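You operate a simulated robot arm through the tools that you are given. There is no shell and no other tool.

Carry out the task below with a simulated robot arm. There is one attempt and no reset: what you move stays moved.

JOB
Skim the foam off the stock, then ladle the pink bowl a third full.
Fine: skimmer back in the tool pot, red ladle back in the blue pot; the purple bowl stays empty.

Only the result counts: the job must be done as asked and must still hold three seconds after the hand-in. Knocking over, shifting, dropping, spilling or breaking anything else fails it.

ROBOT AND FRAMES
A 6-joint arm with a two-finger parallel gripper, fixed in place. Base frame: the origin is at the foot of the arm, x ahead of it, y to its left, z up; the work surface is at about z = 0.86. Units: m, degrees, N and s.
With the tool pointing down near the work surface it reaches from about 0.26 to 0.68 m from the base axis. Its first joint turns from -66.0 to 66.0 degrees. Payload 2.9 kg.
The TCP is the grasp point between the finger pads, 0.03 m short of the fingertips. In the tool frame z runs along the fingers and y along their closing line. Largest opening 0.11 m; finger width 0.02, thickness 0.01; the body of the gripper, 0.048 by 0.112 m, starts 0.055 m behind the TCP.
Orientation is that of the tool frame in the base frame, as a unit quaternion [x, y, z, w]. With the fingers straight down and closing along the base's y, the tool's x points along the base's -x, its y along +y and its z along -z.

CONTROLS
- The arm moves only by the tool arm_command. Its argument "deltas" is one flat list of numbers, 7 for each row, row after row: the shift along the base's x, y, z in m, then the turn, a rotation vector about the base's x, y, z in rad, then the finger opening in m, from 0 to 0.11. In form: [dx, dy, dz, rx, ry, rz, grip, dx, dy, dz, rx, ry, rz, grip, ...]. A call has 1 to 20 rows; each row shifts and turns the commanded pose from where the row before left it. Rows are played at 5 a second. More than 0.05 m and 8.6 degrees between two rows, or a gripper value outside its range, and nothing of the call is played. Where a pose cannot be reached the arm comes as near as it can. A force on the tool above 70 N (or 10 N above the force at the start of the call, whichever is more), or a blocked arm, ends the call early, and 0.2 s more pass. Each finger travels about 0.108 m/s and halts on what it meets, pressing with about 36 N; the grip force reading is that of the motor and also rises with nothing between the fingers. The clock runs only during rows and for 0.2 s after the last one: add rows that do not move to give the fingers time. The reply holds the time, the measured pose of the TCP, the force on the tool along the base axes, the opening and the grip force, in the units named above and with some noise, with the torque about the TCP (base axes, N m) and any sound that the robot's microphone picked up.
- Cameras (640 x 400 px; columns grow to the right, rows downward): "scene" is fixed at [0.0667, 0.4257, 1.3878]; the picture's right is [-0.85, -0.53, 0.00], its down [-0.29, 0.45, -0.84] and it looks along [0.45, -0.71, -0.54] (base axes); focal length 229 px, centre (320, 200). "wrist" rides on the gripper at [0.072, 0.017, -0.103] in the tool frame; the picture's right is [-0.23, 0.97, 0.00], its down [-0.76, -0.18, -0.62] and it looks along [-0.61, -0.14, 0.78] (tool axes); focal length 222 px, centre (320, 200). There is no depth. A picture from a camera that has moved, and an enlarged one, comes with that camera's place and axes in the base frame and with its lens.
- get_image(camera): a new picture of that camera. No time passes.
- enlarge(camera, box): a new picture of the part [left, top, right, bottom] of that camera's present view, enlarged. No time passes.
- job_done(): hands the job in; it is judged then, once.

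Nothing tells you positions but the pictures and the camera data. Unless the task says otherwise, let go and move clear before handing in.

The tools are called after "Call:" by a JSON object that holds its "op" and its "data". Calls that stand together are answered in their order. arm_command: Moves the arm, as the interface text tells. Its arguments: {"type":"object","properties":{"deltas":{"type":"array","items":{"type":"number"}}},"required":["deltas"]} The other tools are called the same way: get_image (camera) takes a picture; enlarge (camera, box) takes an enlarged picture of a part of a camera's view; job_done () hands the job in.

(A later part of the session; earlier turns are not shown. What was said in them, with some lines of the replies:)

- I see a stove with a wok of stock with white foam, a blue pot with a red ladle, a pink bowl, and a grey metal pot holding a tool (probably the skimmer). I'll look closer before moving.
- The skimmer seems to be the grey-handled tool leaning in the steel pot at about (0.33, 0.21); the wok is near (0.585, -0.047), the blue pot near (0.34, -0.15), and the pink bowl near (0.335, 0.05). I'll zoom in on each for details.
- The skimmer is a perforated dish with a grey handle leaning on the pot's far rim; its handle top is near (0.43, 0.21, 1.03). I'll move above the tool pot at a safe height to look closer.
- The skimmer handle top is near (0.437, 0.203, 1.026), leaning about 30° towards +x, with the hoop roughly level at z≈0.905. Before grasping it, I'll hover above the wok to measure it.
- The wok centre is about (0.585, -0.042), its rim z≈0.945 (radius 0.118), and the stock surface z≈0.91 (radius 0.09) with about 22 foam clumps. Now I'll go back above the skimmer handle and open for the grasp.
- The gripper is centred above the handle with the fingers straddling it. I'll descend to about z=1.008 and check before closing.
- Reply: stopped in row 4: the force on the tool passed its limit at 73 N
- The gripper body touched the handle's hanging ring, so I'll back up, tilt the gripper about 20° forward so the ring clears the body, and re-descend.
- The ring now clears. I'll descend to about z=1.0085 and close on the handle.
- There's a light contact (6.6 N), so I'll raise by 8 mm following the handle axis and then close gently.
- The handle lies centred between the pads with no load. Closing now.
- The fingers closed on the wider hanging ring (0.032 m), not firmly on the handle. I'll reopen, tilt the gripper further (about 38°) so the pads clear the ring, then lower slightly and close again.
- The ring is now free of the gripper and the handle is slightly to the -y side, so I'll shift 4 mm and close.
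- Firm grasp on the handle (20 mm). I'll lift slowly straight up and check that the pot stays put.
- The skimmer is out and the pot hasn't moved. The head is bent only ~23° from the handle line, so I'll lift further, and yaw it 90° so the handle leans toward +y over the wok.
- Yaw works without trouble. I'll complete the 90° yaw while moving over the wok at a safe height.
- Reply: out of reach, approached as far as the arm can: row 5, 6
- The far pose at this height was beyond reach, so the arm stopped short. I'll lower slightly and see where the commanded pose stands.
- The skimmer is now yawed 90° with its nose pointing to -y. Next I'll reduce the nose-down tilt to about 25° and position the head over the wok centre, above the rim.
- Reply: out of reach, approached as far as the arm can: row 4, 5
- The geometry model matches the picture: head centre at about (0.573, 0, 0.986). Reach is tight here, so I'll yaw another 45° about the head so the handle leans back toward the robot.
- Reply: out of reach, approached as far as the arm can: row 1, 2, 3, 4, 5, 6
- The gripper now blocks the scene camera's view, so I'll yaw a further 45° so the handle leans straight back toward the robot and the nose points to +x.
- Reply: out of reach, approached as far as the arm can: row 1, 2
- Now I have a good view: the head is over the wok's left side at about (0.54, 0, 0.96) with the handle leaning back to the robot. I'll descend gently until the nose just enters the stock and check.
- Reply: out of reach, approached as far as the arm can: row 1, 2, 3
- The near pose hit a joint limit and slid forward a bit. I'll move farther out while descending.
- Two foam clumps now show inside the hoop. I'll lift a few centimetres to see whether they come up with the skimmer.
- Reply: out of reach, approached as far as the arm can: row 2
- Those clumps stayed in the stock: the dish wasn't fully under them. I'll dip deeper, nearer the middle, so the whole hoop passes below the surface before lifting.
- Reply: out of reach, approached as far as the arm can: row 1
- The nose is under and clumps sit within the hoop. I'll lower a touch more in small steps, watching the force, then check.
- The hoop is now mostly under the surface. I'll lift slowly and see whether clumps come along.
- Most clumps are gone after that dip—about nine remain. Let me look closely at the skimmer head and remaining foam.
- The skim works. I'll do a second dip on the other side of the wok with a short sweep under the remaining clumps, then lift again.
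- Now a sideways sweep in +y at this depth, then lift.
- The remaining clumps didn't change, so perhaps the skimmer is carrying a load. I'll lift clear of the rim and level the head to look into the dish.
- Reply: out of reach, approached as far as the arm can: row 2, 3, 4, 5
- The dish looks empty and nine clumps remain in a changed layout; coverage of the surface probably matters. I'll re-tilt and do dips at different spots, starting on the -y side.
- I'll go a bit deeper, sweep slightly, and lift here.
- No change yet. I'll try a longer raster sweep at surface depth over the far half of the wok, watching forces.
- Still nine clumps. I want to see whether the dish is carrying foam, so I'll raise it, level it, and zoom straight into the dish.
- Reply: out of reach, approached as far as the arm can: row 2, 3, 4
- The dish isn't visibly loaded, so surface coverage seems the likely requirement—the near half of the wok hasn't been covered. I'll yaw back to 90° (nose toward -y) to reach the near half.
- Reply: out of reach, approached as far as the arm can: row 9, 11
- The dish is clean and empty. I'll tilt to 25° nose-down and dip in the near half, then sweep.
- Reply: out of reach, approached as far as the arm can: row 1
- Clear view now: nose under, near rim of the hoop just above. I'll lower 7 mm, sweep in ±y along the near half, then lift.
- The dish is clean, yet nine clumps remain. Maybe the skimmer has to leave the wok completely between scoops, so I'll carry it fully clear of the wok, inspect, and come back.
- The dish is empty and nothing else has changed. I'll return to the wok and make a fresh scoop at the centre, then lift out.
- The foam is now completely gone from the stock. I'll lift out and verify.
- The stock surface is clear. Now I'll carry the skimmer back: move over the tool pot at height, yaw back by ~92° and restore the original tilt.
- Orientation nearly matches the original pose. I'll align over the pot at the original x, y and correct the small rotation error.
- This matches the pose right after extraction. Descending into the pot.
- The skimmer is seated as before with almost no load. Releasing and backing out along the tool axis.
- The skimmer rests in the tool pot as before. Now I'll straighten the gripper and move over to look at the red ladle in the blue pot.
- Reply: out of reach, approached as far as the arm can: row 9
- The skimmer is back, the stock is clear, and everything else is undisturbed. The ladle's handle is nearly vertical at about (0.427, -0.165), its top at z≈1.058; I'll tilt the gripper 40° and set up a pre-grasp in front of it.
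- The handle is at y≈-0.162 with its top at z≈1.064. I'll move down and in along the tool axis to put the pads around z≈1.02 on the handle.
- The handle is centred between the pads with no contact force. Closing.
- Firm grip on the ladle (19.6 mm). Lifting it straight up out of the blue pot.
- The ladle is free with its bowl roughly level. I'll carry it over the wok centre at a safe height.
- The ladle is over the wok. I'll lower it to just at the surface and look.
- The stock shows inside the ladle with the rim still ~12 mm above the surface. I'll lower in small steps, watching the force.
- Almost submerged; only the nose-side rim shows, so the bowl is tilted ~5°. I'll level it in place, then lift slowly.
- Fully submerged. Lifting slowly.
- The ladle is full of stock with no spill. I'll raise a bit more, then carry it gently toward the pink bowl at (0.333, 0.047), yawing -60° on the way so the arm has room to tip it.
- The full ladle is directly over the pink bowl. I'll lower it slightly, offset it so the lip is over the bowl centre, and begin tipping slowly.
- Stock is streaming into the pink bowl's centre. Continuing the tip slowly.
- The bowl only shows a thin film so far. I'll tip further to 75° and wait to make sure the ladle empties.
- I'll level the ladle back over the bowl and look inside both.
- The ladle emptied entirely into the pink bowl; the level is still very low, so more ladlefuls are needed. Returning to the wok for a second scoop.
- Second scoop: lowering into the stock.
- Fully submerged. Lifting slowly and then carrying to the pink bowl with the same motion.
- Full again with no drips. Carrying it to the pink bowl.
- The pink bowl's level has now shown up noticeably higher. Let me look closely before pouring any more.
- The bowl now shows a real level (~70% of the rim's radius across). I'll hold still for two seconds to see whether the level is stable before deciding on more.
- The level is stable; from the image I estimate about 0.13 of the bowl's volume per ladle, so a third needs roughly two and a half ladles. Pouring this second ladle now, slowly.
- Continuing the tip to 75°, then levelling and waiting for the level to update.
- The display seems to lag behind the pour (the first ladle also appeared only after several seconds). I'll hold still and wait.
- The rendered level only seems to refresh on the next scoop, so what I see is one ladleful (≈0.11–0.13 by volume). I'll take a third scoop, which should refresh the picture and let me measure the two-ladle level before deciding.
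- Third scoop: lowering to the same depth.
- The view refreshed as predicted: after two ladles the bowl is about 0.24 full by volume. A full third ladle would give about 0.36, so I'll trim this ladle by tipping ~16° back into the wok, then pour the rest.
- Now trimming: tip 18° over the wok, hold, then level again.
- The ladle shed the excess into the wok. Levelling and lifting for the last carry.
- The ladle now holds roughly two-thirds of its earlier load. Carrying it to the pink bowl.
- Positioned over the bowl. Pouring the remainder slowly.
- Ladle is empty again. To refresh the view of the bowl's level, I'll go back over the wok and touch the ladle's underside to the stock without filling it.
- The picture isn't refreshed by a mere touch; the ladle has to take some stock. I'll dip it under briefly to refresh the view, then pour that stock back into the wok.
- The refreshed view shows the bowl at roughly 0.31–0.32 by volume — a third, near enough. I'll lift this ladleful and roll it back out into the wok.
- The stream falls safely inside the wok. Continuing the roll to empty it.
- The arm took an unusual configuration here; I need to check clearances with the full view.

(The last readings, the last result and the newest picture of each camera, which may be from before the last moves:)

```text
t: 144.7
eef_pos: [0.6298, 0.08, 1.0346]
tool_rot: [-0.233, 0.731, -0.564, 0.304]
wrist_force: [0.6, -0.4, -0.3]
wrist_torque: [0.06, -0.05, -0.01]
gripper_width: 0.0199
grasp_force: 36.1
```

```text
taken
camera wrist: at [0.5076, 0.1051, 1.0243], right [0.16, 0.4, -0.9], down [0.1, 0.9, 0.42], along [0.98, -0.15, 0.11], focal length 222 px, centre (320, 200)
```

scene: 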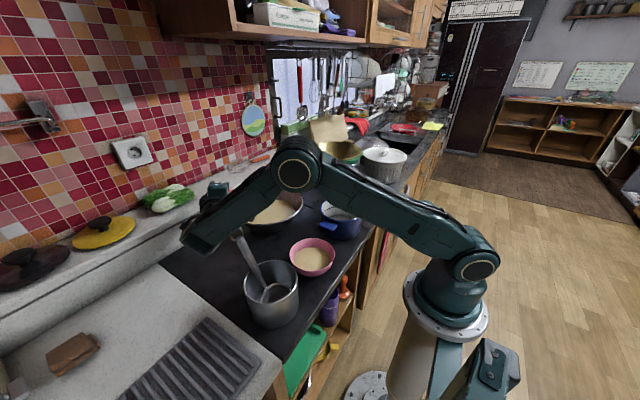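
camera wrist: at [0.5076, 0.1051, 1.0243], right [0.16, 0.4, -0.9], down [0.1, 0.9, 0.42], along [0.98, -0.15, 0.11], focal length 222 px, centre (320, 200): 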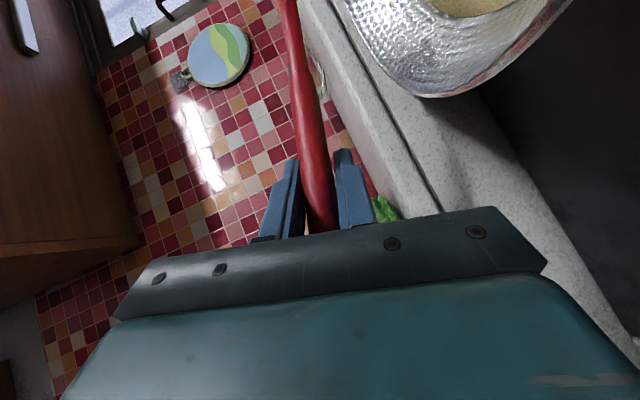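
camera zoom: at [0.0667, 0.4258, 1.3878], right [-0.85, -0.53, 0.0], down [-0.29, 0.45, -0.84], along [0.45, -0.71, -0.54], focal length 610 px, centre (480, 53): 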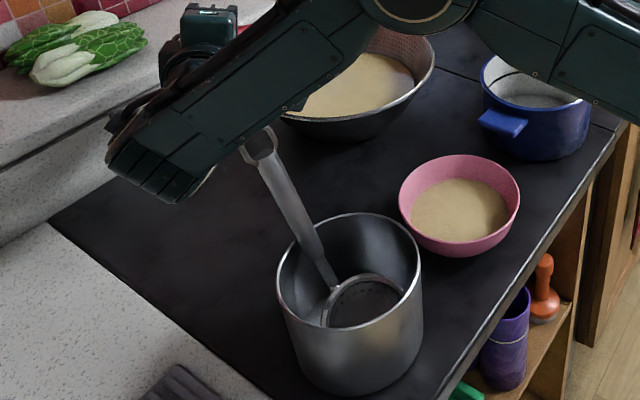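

Nothing was touched: the skimmer, tool pot and bowl are in place. I'll reverse the roll along the same path.

Call:
{"op": "arm_command", "data": {"deltas": [0, -0.0056, 0.0165, 0.131, 0, 0, 0.0, 0, -0.0078, 0.0157, 0.131, 0, 0, 0.0, 0, -0.0096, 0.0144, 0.131, 0, 0, 0.0, 0, -0.0115, 0.0132, 0.131, 0, 0, 0.0, 0, -0.0132, 0.0115, 0.131, 0, 0, 0.0, 0, -0.0144, 0.0096, 0.131, 0, 0, 0.0, 0, -0.0157, 0.0078, 0.131, 0, 0, 0.0, 0, -0.0165, 0.0056, 0.131, 0, 0, 0.0, 0, -0.0171, 0.0034, 0.131, 0, 0, 0.0, 0, -0.0174, 0.0011, 0.131, 0, 0, 0.0, 0, 0, 0.01, 0, 0, 0, 0.0]}}

Call:
{"op": "get_image", "data": {"camera": "scene"}}

Call:
{"op": "enlarge", "data": {"camera": "scene", "box": [190, 120, 350, 330]}}

```text
t: 147.1
eef_pos: [0.63, -0.0502, 1.1422]
tool_rot: [0.0, 0.924, -0.002, 0.384]
wrist_force: [-0.1, 0.2, -0.2]
wrist_torque: [0.0, -0.04, -0.03]
gripper_width: 0.0196
grasp_force: 36.1
```

```text
taken
```

scene: 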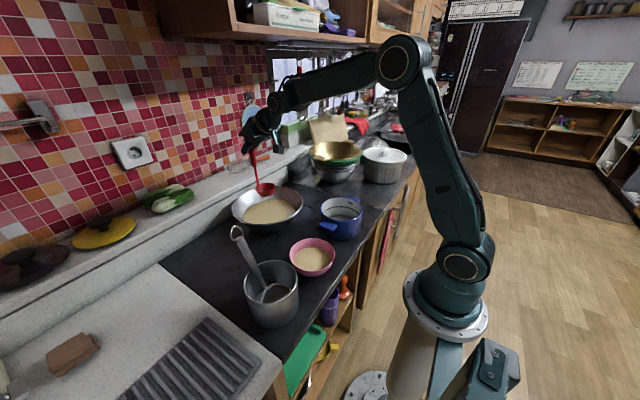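

```text
1.90 times, centred on (270, 225) of scene
camera zoom: at [0.0667, 0.4257, 1.3878], right [-0.85, -0.53, 0.0], down [-0.29, 0.45, -0.84], along [0.45, -0.71, -0.54], focal length 436 px, centre (415, 152)
```

zoom: 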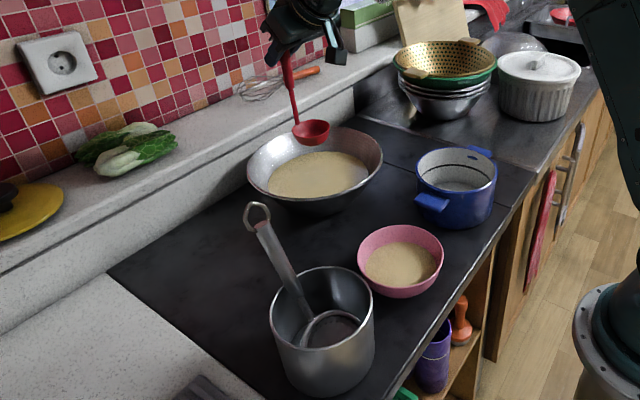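

Let me compare the cabbage and ledge area with the earlier pictures to be sure nothing was bumped.

Call:
{"op": "enlarge", "data": {"camera": "scene", "box": [120, 160, 220, 240]}}

Call:
{"op": "enlarge", "data": {"camera": "scene", "box": [190, 170, 330, 330]}}

Call:
{"op": "enlarge", "data": {"camera": "scene", "box": [215, 125, 315, 245]}}

```text
5.00 times, centred on (170, 200) of scene
camera zoom: at [0.0667, 0.4257, 1.3878], right [-0.85, -0.53, 0.0], down [-0.29, 0.45, -0.84], along [0.45, -0.71, -0.54], focal length 1145 px, centre (1070, 200)
```

zoom: 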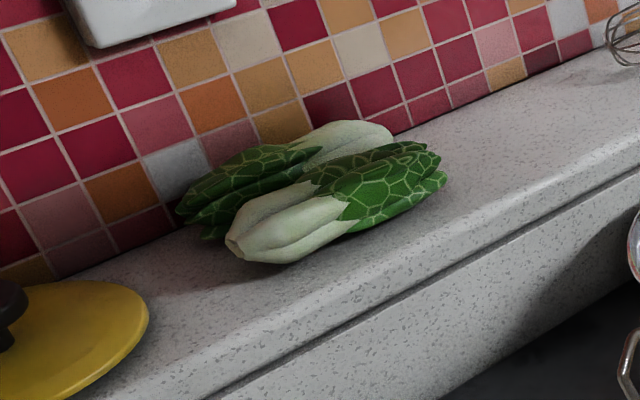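

```text
2.50 times, centred on (260, 250) of scene
camera zoom: at [0.0667, 0.4257, 1.3878], right [-0.85, -0.53, 0.0], down [-0.29, 0.45, -0.84], along [0.45, -0.71, -0.54], focal length 572 px, centre (470, 75)
```

zoom: 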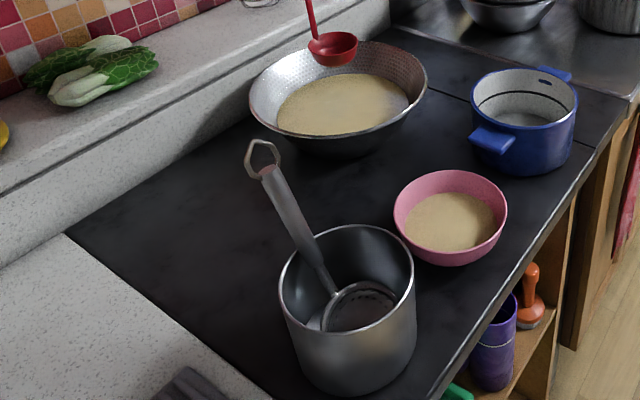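

```text
3.33 times, centred on (265, 185) of scene
camera zoom: at [0.0667, 0.4257, 1.3878], right [-0.85, -0.53, 0.0], down [-0.29, 0.45, -0.84], along [0.45, -0.71, -0.54], focal length 763 px, centre (503, 250)
```

zoom: 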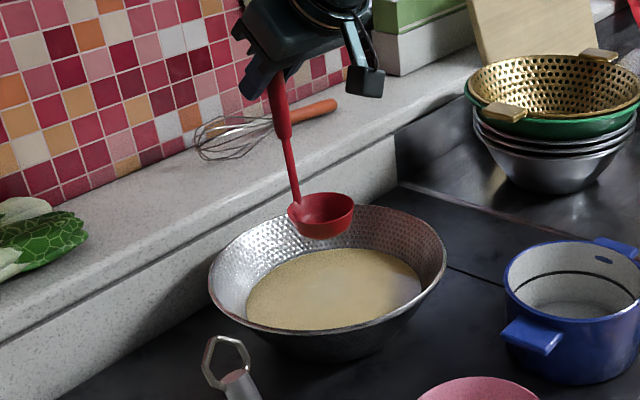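

Everything is undisturbed and the ladle is empty. Now I'll carry it back above the blue pot and restore its original orientation.

Call:
{"op": "arm_command", "data": {"deltas": [-0.02, -0.012, 0.002, 0, 0, 0, 0.0, -0.036, -0.02, 0, 0, 0, 0, 0.0, -0.036, -0.02, 0, 0, 0, 0, 0.0, -0.036, -0.02, 0, 0, 0, 0, 0.0, -0.036, -0.02, 0, 0, 0, 0, 0.0, -0.03, -0.014, 0, 0, 0.045, 0, 0.0, -0.01, -0.005, 0, 0, 0.045, 0, 0.0, 0, 0, 0, 0, 0, 0, 0.0]}}

Call:
{"op": "enlarge", "data": {"camera": "scene", "box": [280, 120, 390, 260]}}

Call:
{"op": "get_image", "data": {"camera": "wrist"}}

```text
t: 148.9
eef_pos: [0.4241, -0.1609, 1.145]
tool_rot: [0.0, 0.94, -0.003, 0.34]
wrist_force: [0.7, -0.1, -0.3]
wrist_torque: [0.05, -0.01, 0.0]
gripper_width: 0.0197
grasp_force: 36.1
```

```text
2.86 times, centred on (335, 190) of scene
camera zoom: at [0.0667, 0.4257, 1.3878], right [-0.85, -0.53, 0.0], down [-0.29, 0.45, -0.84], along [0.45, -0.71, -0.54], focal length 654 px, centre (277, 229)
```

zoom: 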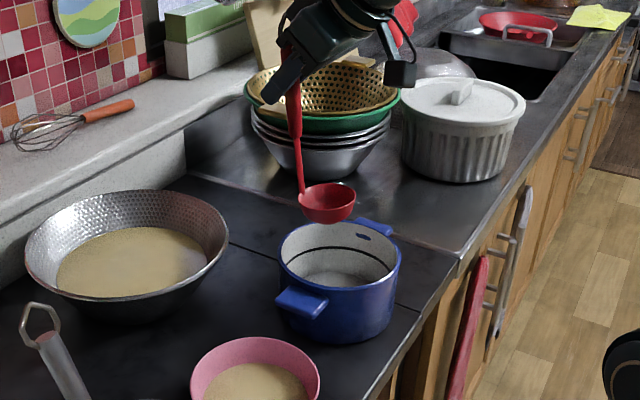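

```text
taken
camera wrist: at [0.303, -0.1436, 1.1793], right [0.18, 0.97, 0.14], down [0.18, -0.17, 0.97], along [0.97, -0.14, -0.21], focal length 222 px, centre (320, 200)
```

wrist: 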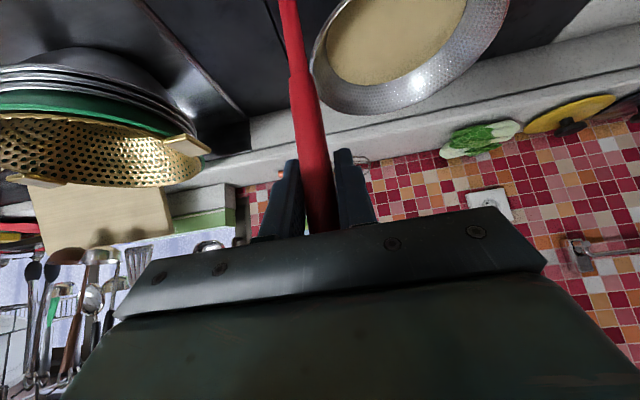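

The ladle is above the blue pot in the original orientation. Lowering it in.

Call:
{"op": "arm_command", "data": {"deltas": [0.001, 0, -0.025, 0, 0, 0, 0.0, 0, 0, -0.03, 0, 0, 0, 0.0, 0, 0, -0.025, 0, 0, 0, 0.0, 0, 0, -0.018, 0, 0, 0, 0.0, 0, 0, -0.01, 0, 0, 0, 0.0]}}

Call:
{"op": "enlarge", "data": {"camera": "scene", "box": [290, 130, 390, 260]}}

```text
t: 150.1
eef_pos: [0.4255, -0.1605, 1.0369]
tool_rot: [0.0, 0.939, -0.003, 0.343]
wrist_force: [-0.4, -0.7, 0.0]
wrist_torque: [0.02, -0.01, 0.0]
gripper_width: 0.0197
grasp_force: 35.8
```

```text
3.08 times, centred on (340, 195) of scene
camera zoom: at [0.0667, 0.4257, 1.3878], right [-0.85, -0.53, 0.0], down [-0.29, 0.45, -0.84], along [0.45, -0.71, -0.54], focal length 704 px, centre (258, 215)
```

zoom: 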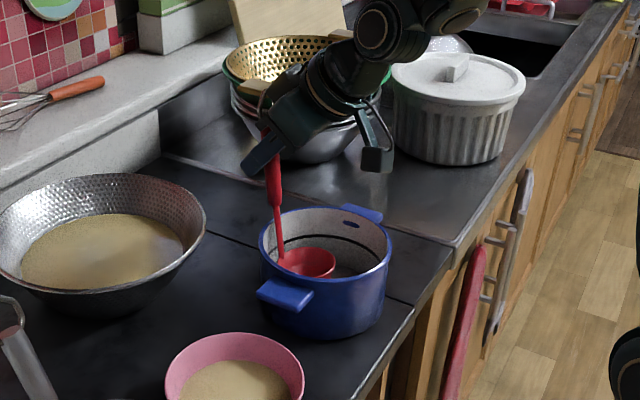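

The ladle slid a little in the grip over the pours, so it is nearly at the bottom already. I'll lower in tiny steps until it touches.

Call:
{"op": "arm_command", "data": {"deltas": [0, 0, -0.003, 0, 0, 0, 0.0, 0, 0, 0, 0, 0, 0, 0.0]}}

Call:
{"op": "enlarge", "data": {"camera": "scene", "box": [310, 180, 370, 240]}}

```text
t: 150.7
eef_pos: [0.4266, -0.1608, 1.0336]
tool_rot: [0.0, 0.94, -0.002, 0.342]
wrist_force: [0.3, 1.0, -1.0]
wrist_torque: [0.0, -0.03, -0.01]
gripper_width: 0.0197
grasp_force: 35.7
```

```text
6.67 times, centred on (340, 210) of scene
camera zoom: at [0.0667, 0.4257, 1.3878], right [-0.85, -0.53, 0.0], down [-0.29, 0.45, -0.84], along [0.45, -0.71, -0.54], focal length 1526 px, centre (187, 133)
```

zoom: 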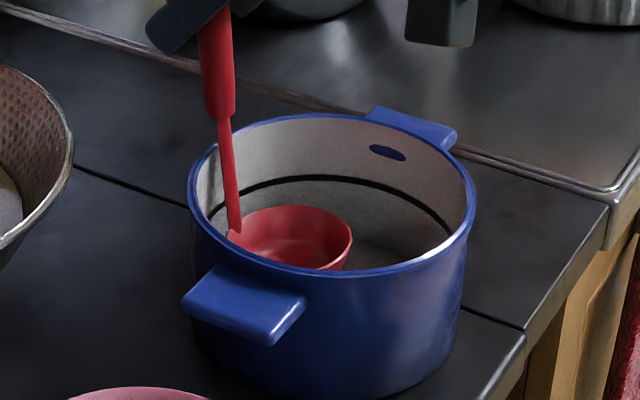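

Call:
{"op": "arm_command", "data": {"deltas": [0, 0, -0.003, 0, 0, 0, 0.0, 0, 0, -0.002, 0, 0, 0, 0.0, 0, 0, 0, 0, 0, 0, 0.0]}}

Call:
{"op": "enlarge", "data": {"camera": "scene", "box": [310, 180, 370, 240]}}

```text
t: 151.5
eef_pos: [0.4277, -0.1606, 1.0279]
tool_rot: [0.001, 0.94, -0.002, 0.342]
wrist_force: [0.4, -0.4, -0.4]
wrist_torque: [0.0, -0.03, -0.01]
gripper_width: 0.0197
grasp_force: 35.6
```

```text
6.67 times, centred on (340, 210) of scene
camera zoom: at [0.0667, 0.4257, 1.3878], right [-0.85, -0.53, 0.0], down [-0.29, 0.45, -0.84], along [0.45, -0.71, -0.54], focal length 1526 px, centre (187, 133)
```

zoom: 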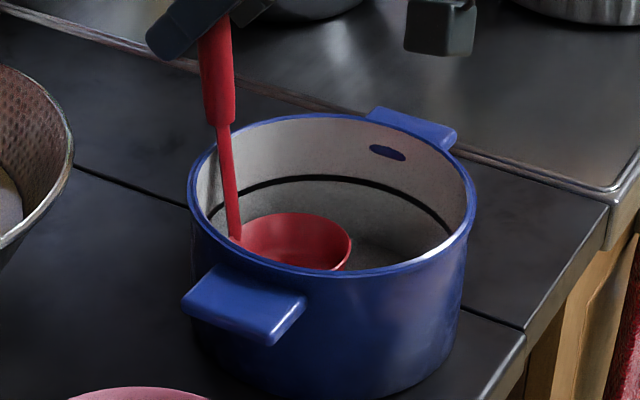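

Call:
{"op": "arm_command", "data": {"deltas": [0, 0, -0.003, 0, 0, 0, 0.0, 0, 0, -0.002, 0, 0, 0, 0.0, 0, 0, 0, 0, 0, 0, 0.0]}}

Call:
{"op": "enlarge", "data": {"camera": "scene", "box": [310, 180, 370, 240]}}

```text
t: 152.3
eef_pos: [0.4289, -0.1622, 1.0249]
tool_rot: [-0.001, 0.938, -0.003, 0.345]
wrist_force: [0.8, 4.0, 26.5]
wrist_torque: [0.33, 0.25, -0.04]
gripper_width: 0.0196
grasp_force: 36.2
```

```text
6.67 times, centred on (340, 210) of scene
camera zoom: at [0.0663, 0.426, 1.3877], right [-0.85, -0.53, 0.0], down [-0.29, 0.45, -0.84], along [0.45, -0.71, -0.54], focal length 1526 px, centre (187, 133)
```

zoom: 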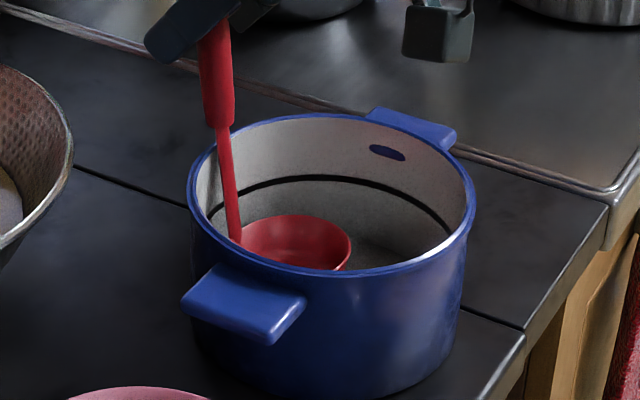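

Contact with the pot floor (26 N). I'll relieve it by 3 mm and then release.

Call:
{"op": "arm_command", "data": {"deltas": [0, 0, 0.0035, 0, 0, 0, 0.0, 0, 0, 0, 0, 0, 0, 0.0]}}

Call:
{"op": "enlarge", "data": {"camera": "wrist", "box": [200, 80, 460, 280]}}

```text
t: 152.9
eef_pos: [0.4262, -0.1614, 1.0254]
tool_rot: [0.001, 0.941, -0.001, 0.339]
wrist_force: [-0.1, 0.6, 0.7]
wrist_torque: [0.0, -0.04, 0.04]
gripper_width: 0.0195
grasp_force: 36.4
```

```text
2.00 times, centred on (330, 180) of wrist
camera zoom: at [0.3057, -0.1443, 1.0603], right [0.18, 0.97, 0.14], down [0.19, -0.18, 0.97], along [0.97, -0.14, -0.22], focal length 444 px, centre (300, 240)
```

zoom: 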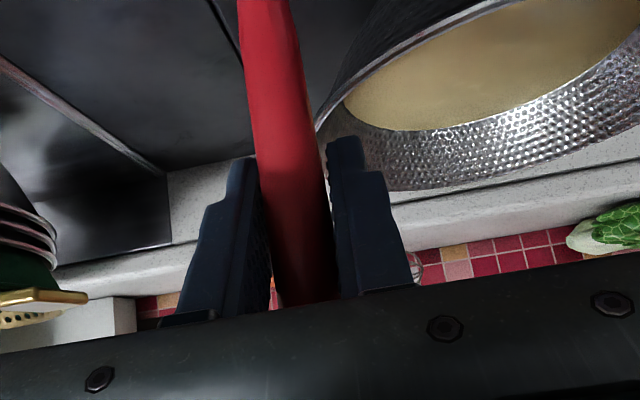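

Call:
{"op": "arm_command", "data": {"deltas": [0, 0, 0, 0, 0, 0, 0.03, 0, 0, 0, 0, 0, 0, 0.05, 0, 0, 0, 0, 0, 0, 0.07, 0, 0, 0, 0, 0, 0, 0.07]}}

Call:
{"op": "enlarge", "data": {"camera": "wrist", "box": [200, 80, 460, 280]}}

Call:
{"op": "enlarge", "data": {"camera": "scene", "box": [290, 130, 390, 260]}}

```text
t: 153.9
eef_pos: [0.428, -0.1628, 1.0276]
tool_rot: [0.001, 0.94, -0.002, 0.342]
wrist_force: [-0.4, -0.3, -0.1]
wrist_torque: [0.01, -0.01, -0.02]
gripper_width: 0.0701
grasp_force: 0.0
```

```text
2.00 times, centred on (330, 180) of wrist
camera zoom: at [0.3069, -0.1445, 1.0615], right [0.18, 0.97, 0.14], down [0.18, -0.17, 0.97], along [0.97, -0.14, -0.21], focal length 444 px, centre (300, 240)
```

zoom: 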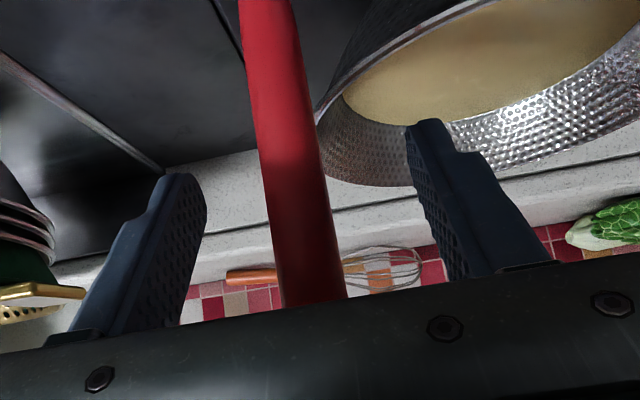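

```text
3.08 times, centred on (340, 195) of scene
camera zoom: at [0.0667, 0.4257, 1.3878], right [-0.85, -0.53, 0.0], down [-0.29, 0.45, -0.84], along [0.45, -0.71, -0.54], focal length 704 px, centre (258, 215)
```

zoom: 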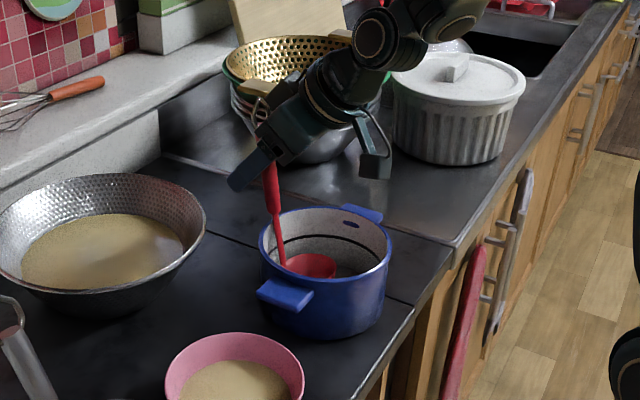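

Released; the ladle leans in the pot as before. Backing out along the tool axis.

Call:
{"op": "arm_command", "data": {"deltas": [-0.0129, 0, 0.0153, 0, 0, 0, 0.07, -0.0129, 0, 0.0153, 0, 0, 0, 0.07, -0.0129, 0, 0.0153, 0, 0, 0, 0.07, -0.0129, 0, 0.0153, 0, 0, 0, 0.07, -0.006, 0, 0.03, 0, 0, 0, 0.07, 0, 0, 0.03, 0, 0, 0, 0.07]}}

Call:
{"op": "get_image", "data": {"camera": "scene"}}

Call:
{"op": "enlarge", "data": {"camera": "scene", "box": [290, 130, 390, 260]}}

```text
t: 155.3
eef_pos: [0.3694, -0.1627, 1.1486]
tool_rot: [0.0, 0.94, -0.002, 0.342]
wrist_force: [-0.2, -0.3, 0.5]
wrist_torque: [0.02, 0.0, 0.0]
gripper_width: 0.0699
grasp_force: 0.0
```

```text
taken
```

scene: 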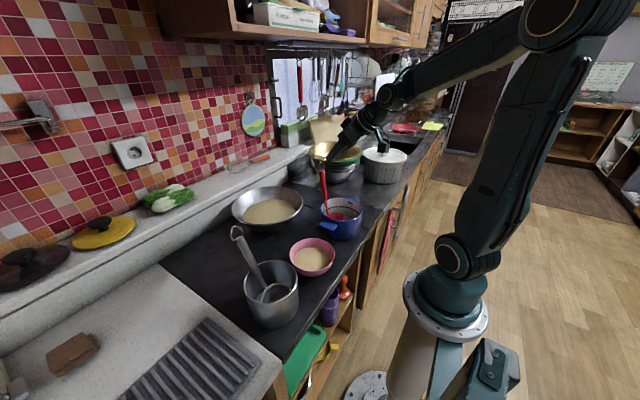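

```text
3.08 times, centred on (340, 195) of scene
camera zoom: at [0.0667, 0.4258, 1.3878], right [-0.85, -0.53, 0.0], down [-0.29, 0.45, -0.84], along [0.45, -0.71, -0.54], focal length 704 px, centre (258, 215)
```

zoom: 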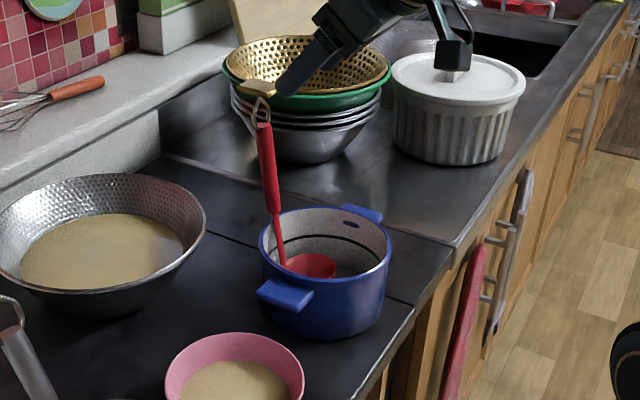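

The ladle stands in the blue pot. I'll straighten the gripper, move away, and inspect everything from above with the wrist camera.

Call:
{"op": "arm_command", "data": {"deltas": [0, 0.02, 0.025, 0, 0, 0, 0.07, -0.0095, 0.032, 0.007, 0, 0.1164, 0, 0.07, -0.0095, 0.032, 0.007, 0, 0.1164, 0, 0.07, -0.0095, 0.032, 0.007, 0, 0.1164, 0, 0.07, -0.0095, 0.032, 0.007, 0, 0.1164, 0, 0.07, -0.0095, 0.032, 0.007, 0, 0.1164, 0, 0.07, -0.0095, 0.032, 0.007, 0, 0.1164, 0, 0.07]}}

Call:
{"op": "get_image", "data": {"camera": "wrist"}}

Call:
{"op": "get_image", "data": {"camera": "scene"}}

```text
t: 156.9
eef_pos: [0.3119, 0.051, 1.2153]
tool_rot: [-0.001, 1.0, -0.003, 0.0]
wrist_force: [0.5, 0.7, 0.0]
wrist_torque: [-0.01, 0.04, 0.01]
gripper_width: 0.0699
grasp_force: 0.1
```

```text
taken
camera wrist: at [0.2415, 0.0694, 1.3202], right [0.23, 0.97, -0.01], down [0.76, -0.17, 0.62], along [0.61, -0.14, -0.78], focal length 222 px, centre (320, 200)
```

wrist: 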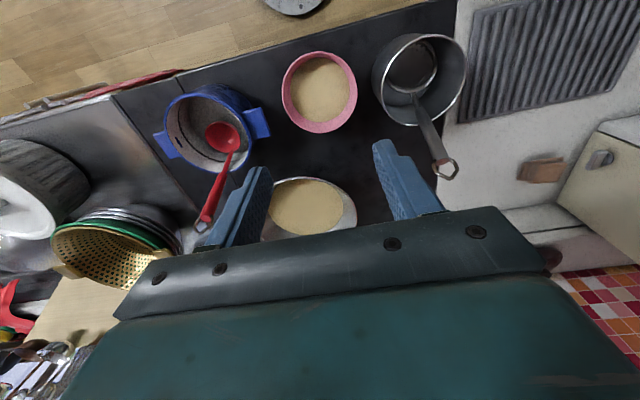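

```text
taken
```

scene: 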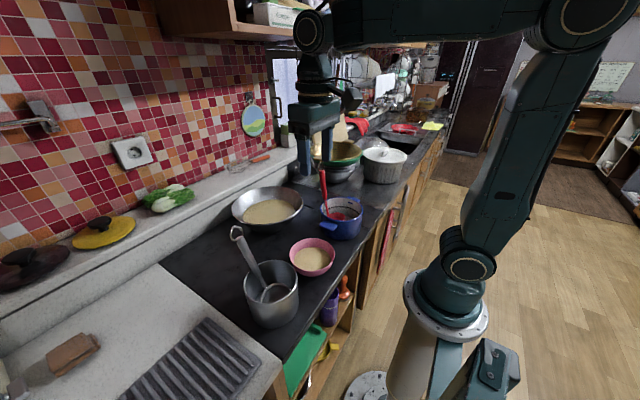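

Call:
{"op": "enlarge", "data": {"camera": "wrist", "box": [270, 40, 370, 140]}}

Call:
{"op": "enlarge", "data": {"camera": "wrist", "box": [360, 20, 480, 190]}}

Call:
{"op": "enlarge", "data": {"camera": "wrist", "box": [140, 70, 290, 240]}}

```text
4.00 times, centred on (320, 90) of wrist
camera zoom: at [0.2415, 0.0694, 1.3202], right [0.23, 0.97, -0.01], down [0.76, -0.17, 0.62], along [0.61, -0.14, -0.78], focal length 888 px, centre (320, 640)
```

zoom: 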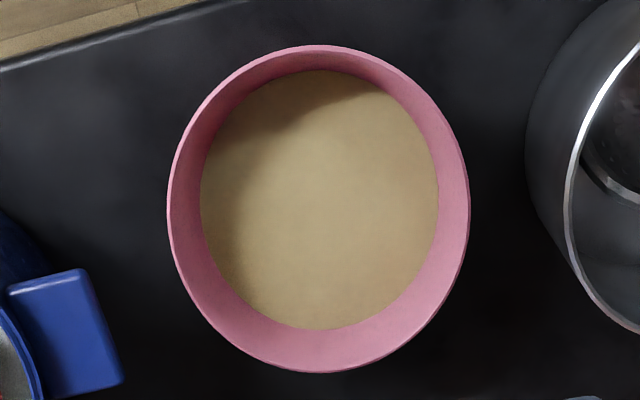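

```text
2.35 times, centred on (420, 105) of wrist
camera zoom: at [0.2415, 0.0694, 1.3202], right [0.23, 0.97, -0.01], down [0.76, -0.17, 0.62], along [0.61, -0.14, -0.78], focal length 523 px, centre (85, 424)
```

zoom: 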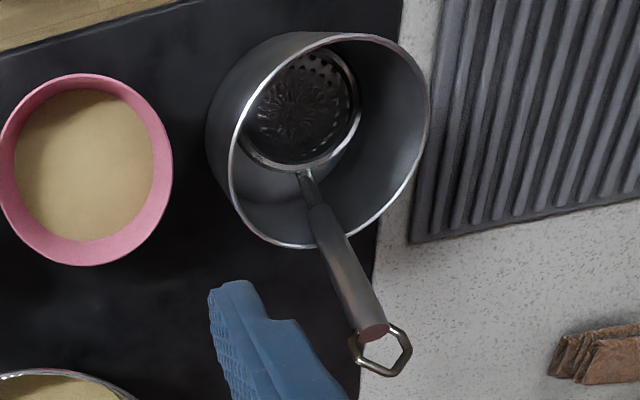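

```text
2.35 times, centred on (215, 155) of wrist
camera zoom: at [0.2415, 0.0694, 1.3202], right [0.23, 0.97, -0.01], down [0.76, -0.17, 0.62], along [0.61, -0.14, -0.78], focal length 523 px, centre (567, 306)
```

zoom: 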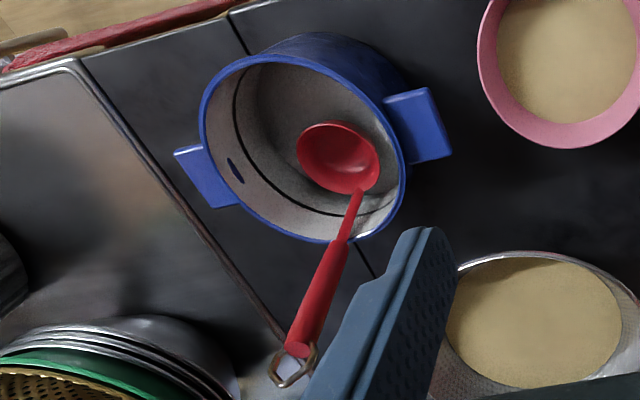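

From above, the bowl's stock sits about 25 mm below the rim, which works out to about 0.32 of its volume. One last check of the wok and the overall scene before handing in.

Call:
{"op": "enlarge", "data": {"camera": "scene", "box": [220, 165, 380, 330]}}

Call:
{"op": "enlarge", "data": {"camera": "scene", "box": [225, 170, 310, 240]}}

```text
2.42 times, centred on (300, 248) of scene
camera zoom: at [0.0666, 0.4258, 1.3878], right [-0.85, -0.53, 0.0], down [-0.29, 0.45, -0.84], along [0.45, -0.71, -0.54], focal length 555 px, centre (368, 85)
```

zoom: 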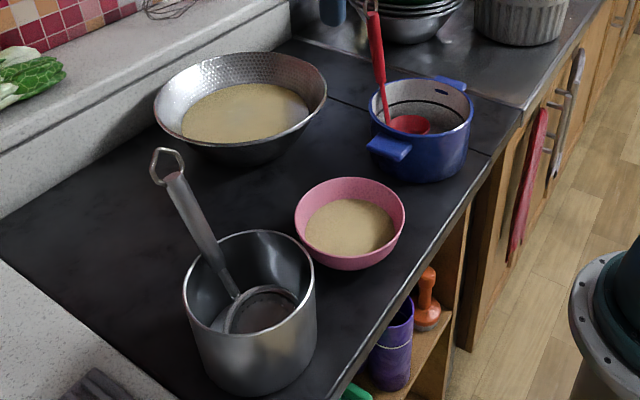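

```text
5.71 times, centred on (268, 205) of scene
camera zoom: at [0.0666, 0.4258, 1.3878], right [-0.85, -0.53, 0.0], down [-0.29, 0.45, -0.84], along [0.45, -0.71, -0.54], focal length 1308 px, centre (620, 171)
```

zoom: 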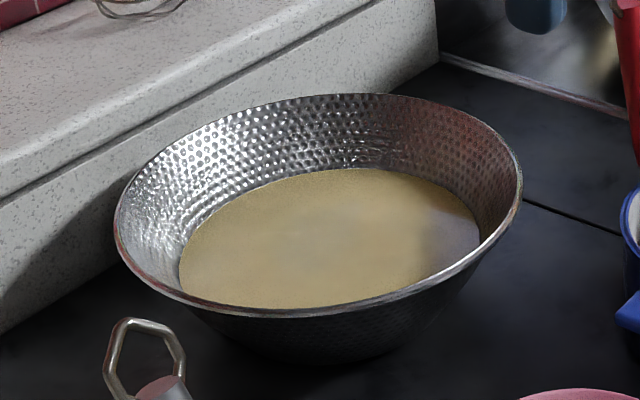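

The stock is free of foam, the pink bowl is about a third full, the skimmer is in the tool pot and the ladle is in the blue pot. I saw no purple bowl in any view and poured only into the pink bowl and the wok. The gripper is empty and clear, so I'm handing in.

Call:
{"op": "job_done", "data": {}}

```text
The job is handed in.
```

I've handed the job in. The foam is off the stock and the pink bowl is about a third full, at roughly 0.32 of its volume by my estimate from the pictures.

- **Foam:** it took two scoops, with the skimmer carried clear of the wok in between. The surface showed no foam in the last picture.
- **Pink bowl:** I poured two full ladles and one part ladle. A last ladleful, dipped only to check the level, went back into the wok. In depth rather than volume, the stock stands a little under halfway up the bowl.
- **Tools:** the skimmer is back in the tool pot. The red ladle is back in the blue pot, leaning at a slightly different angle than before.
- **Purple bowl:** I never saw one in any view, so I can only say I poured into nothing but the pink bowl and the wok.

Two contacts happened along the way. The gripper pressed on the skimmer's hanging ring during the first grasp (73 N), and the ladle touched the blue pot's floor at 26 N when I set it down. In the pictures afterwards neither pot had moved, and I saw no spills or knocked items.
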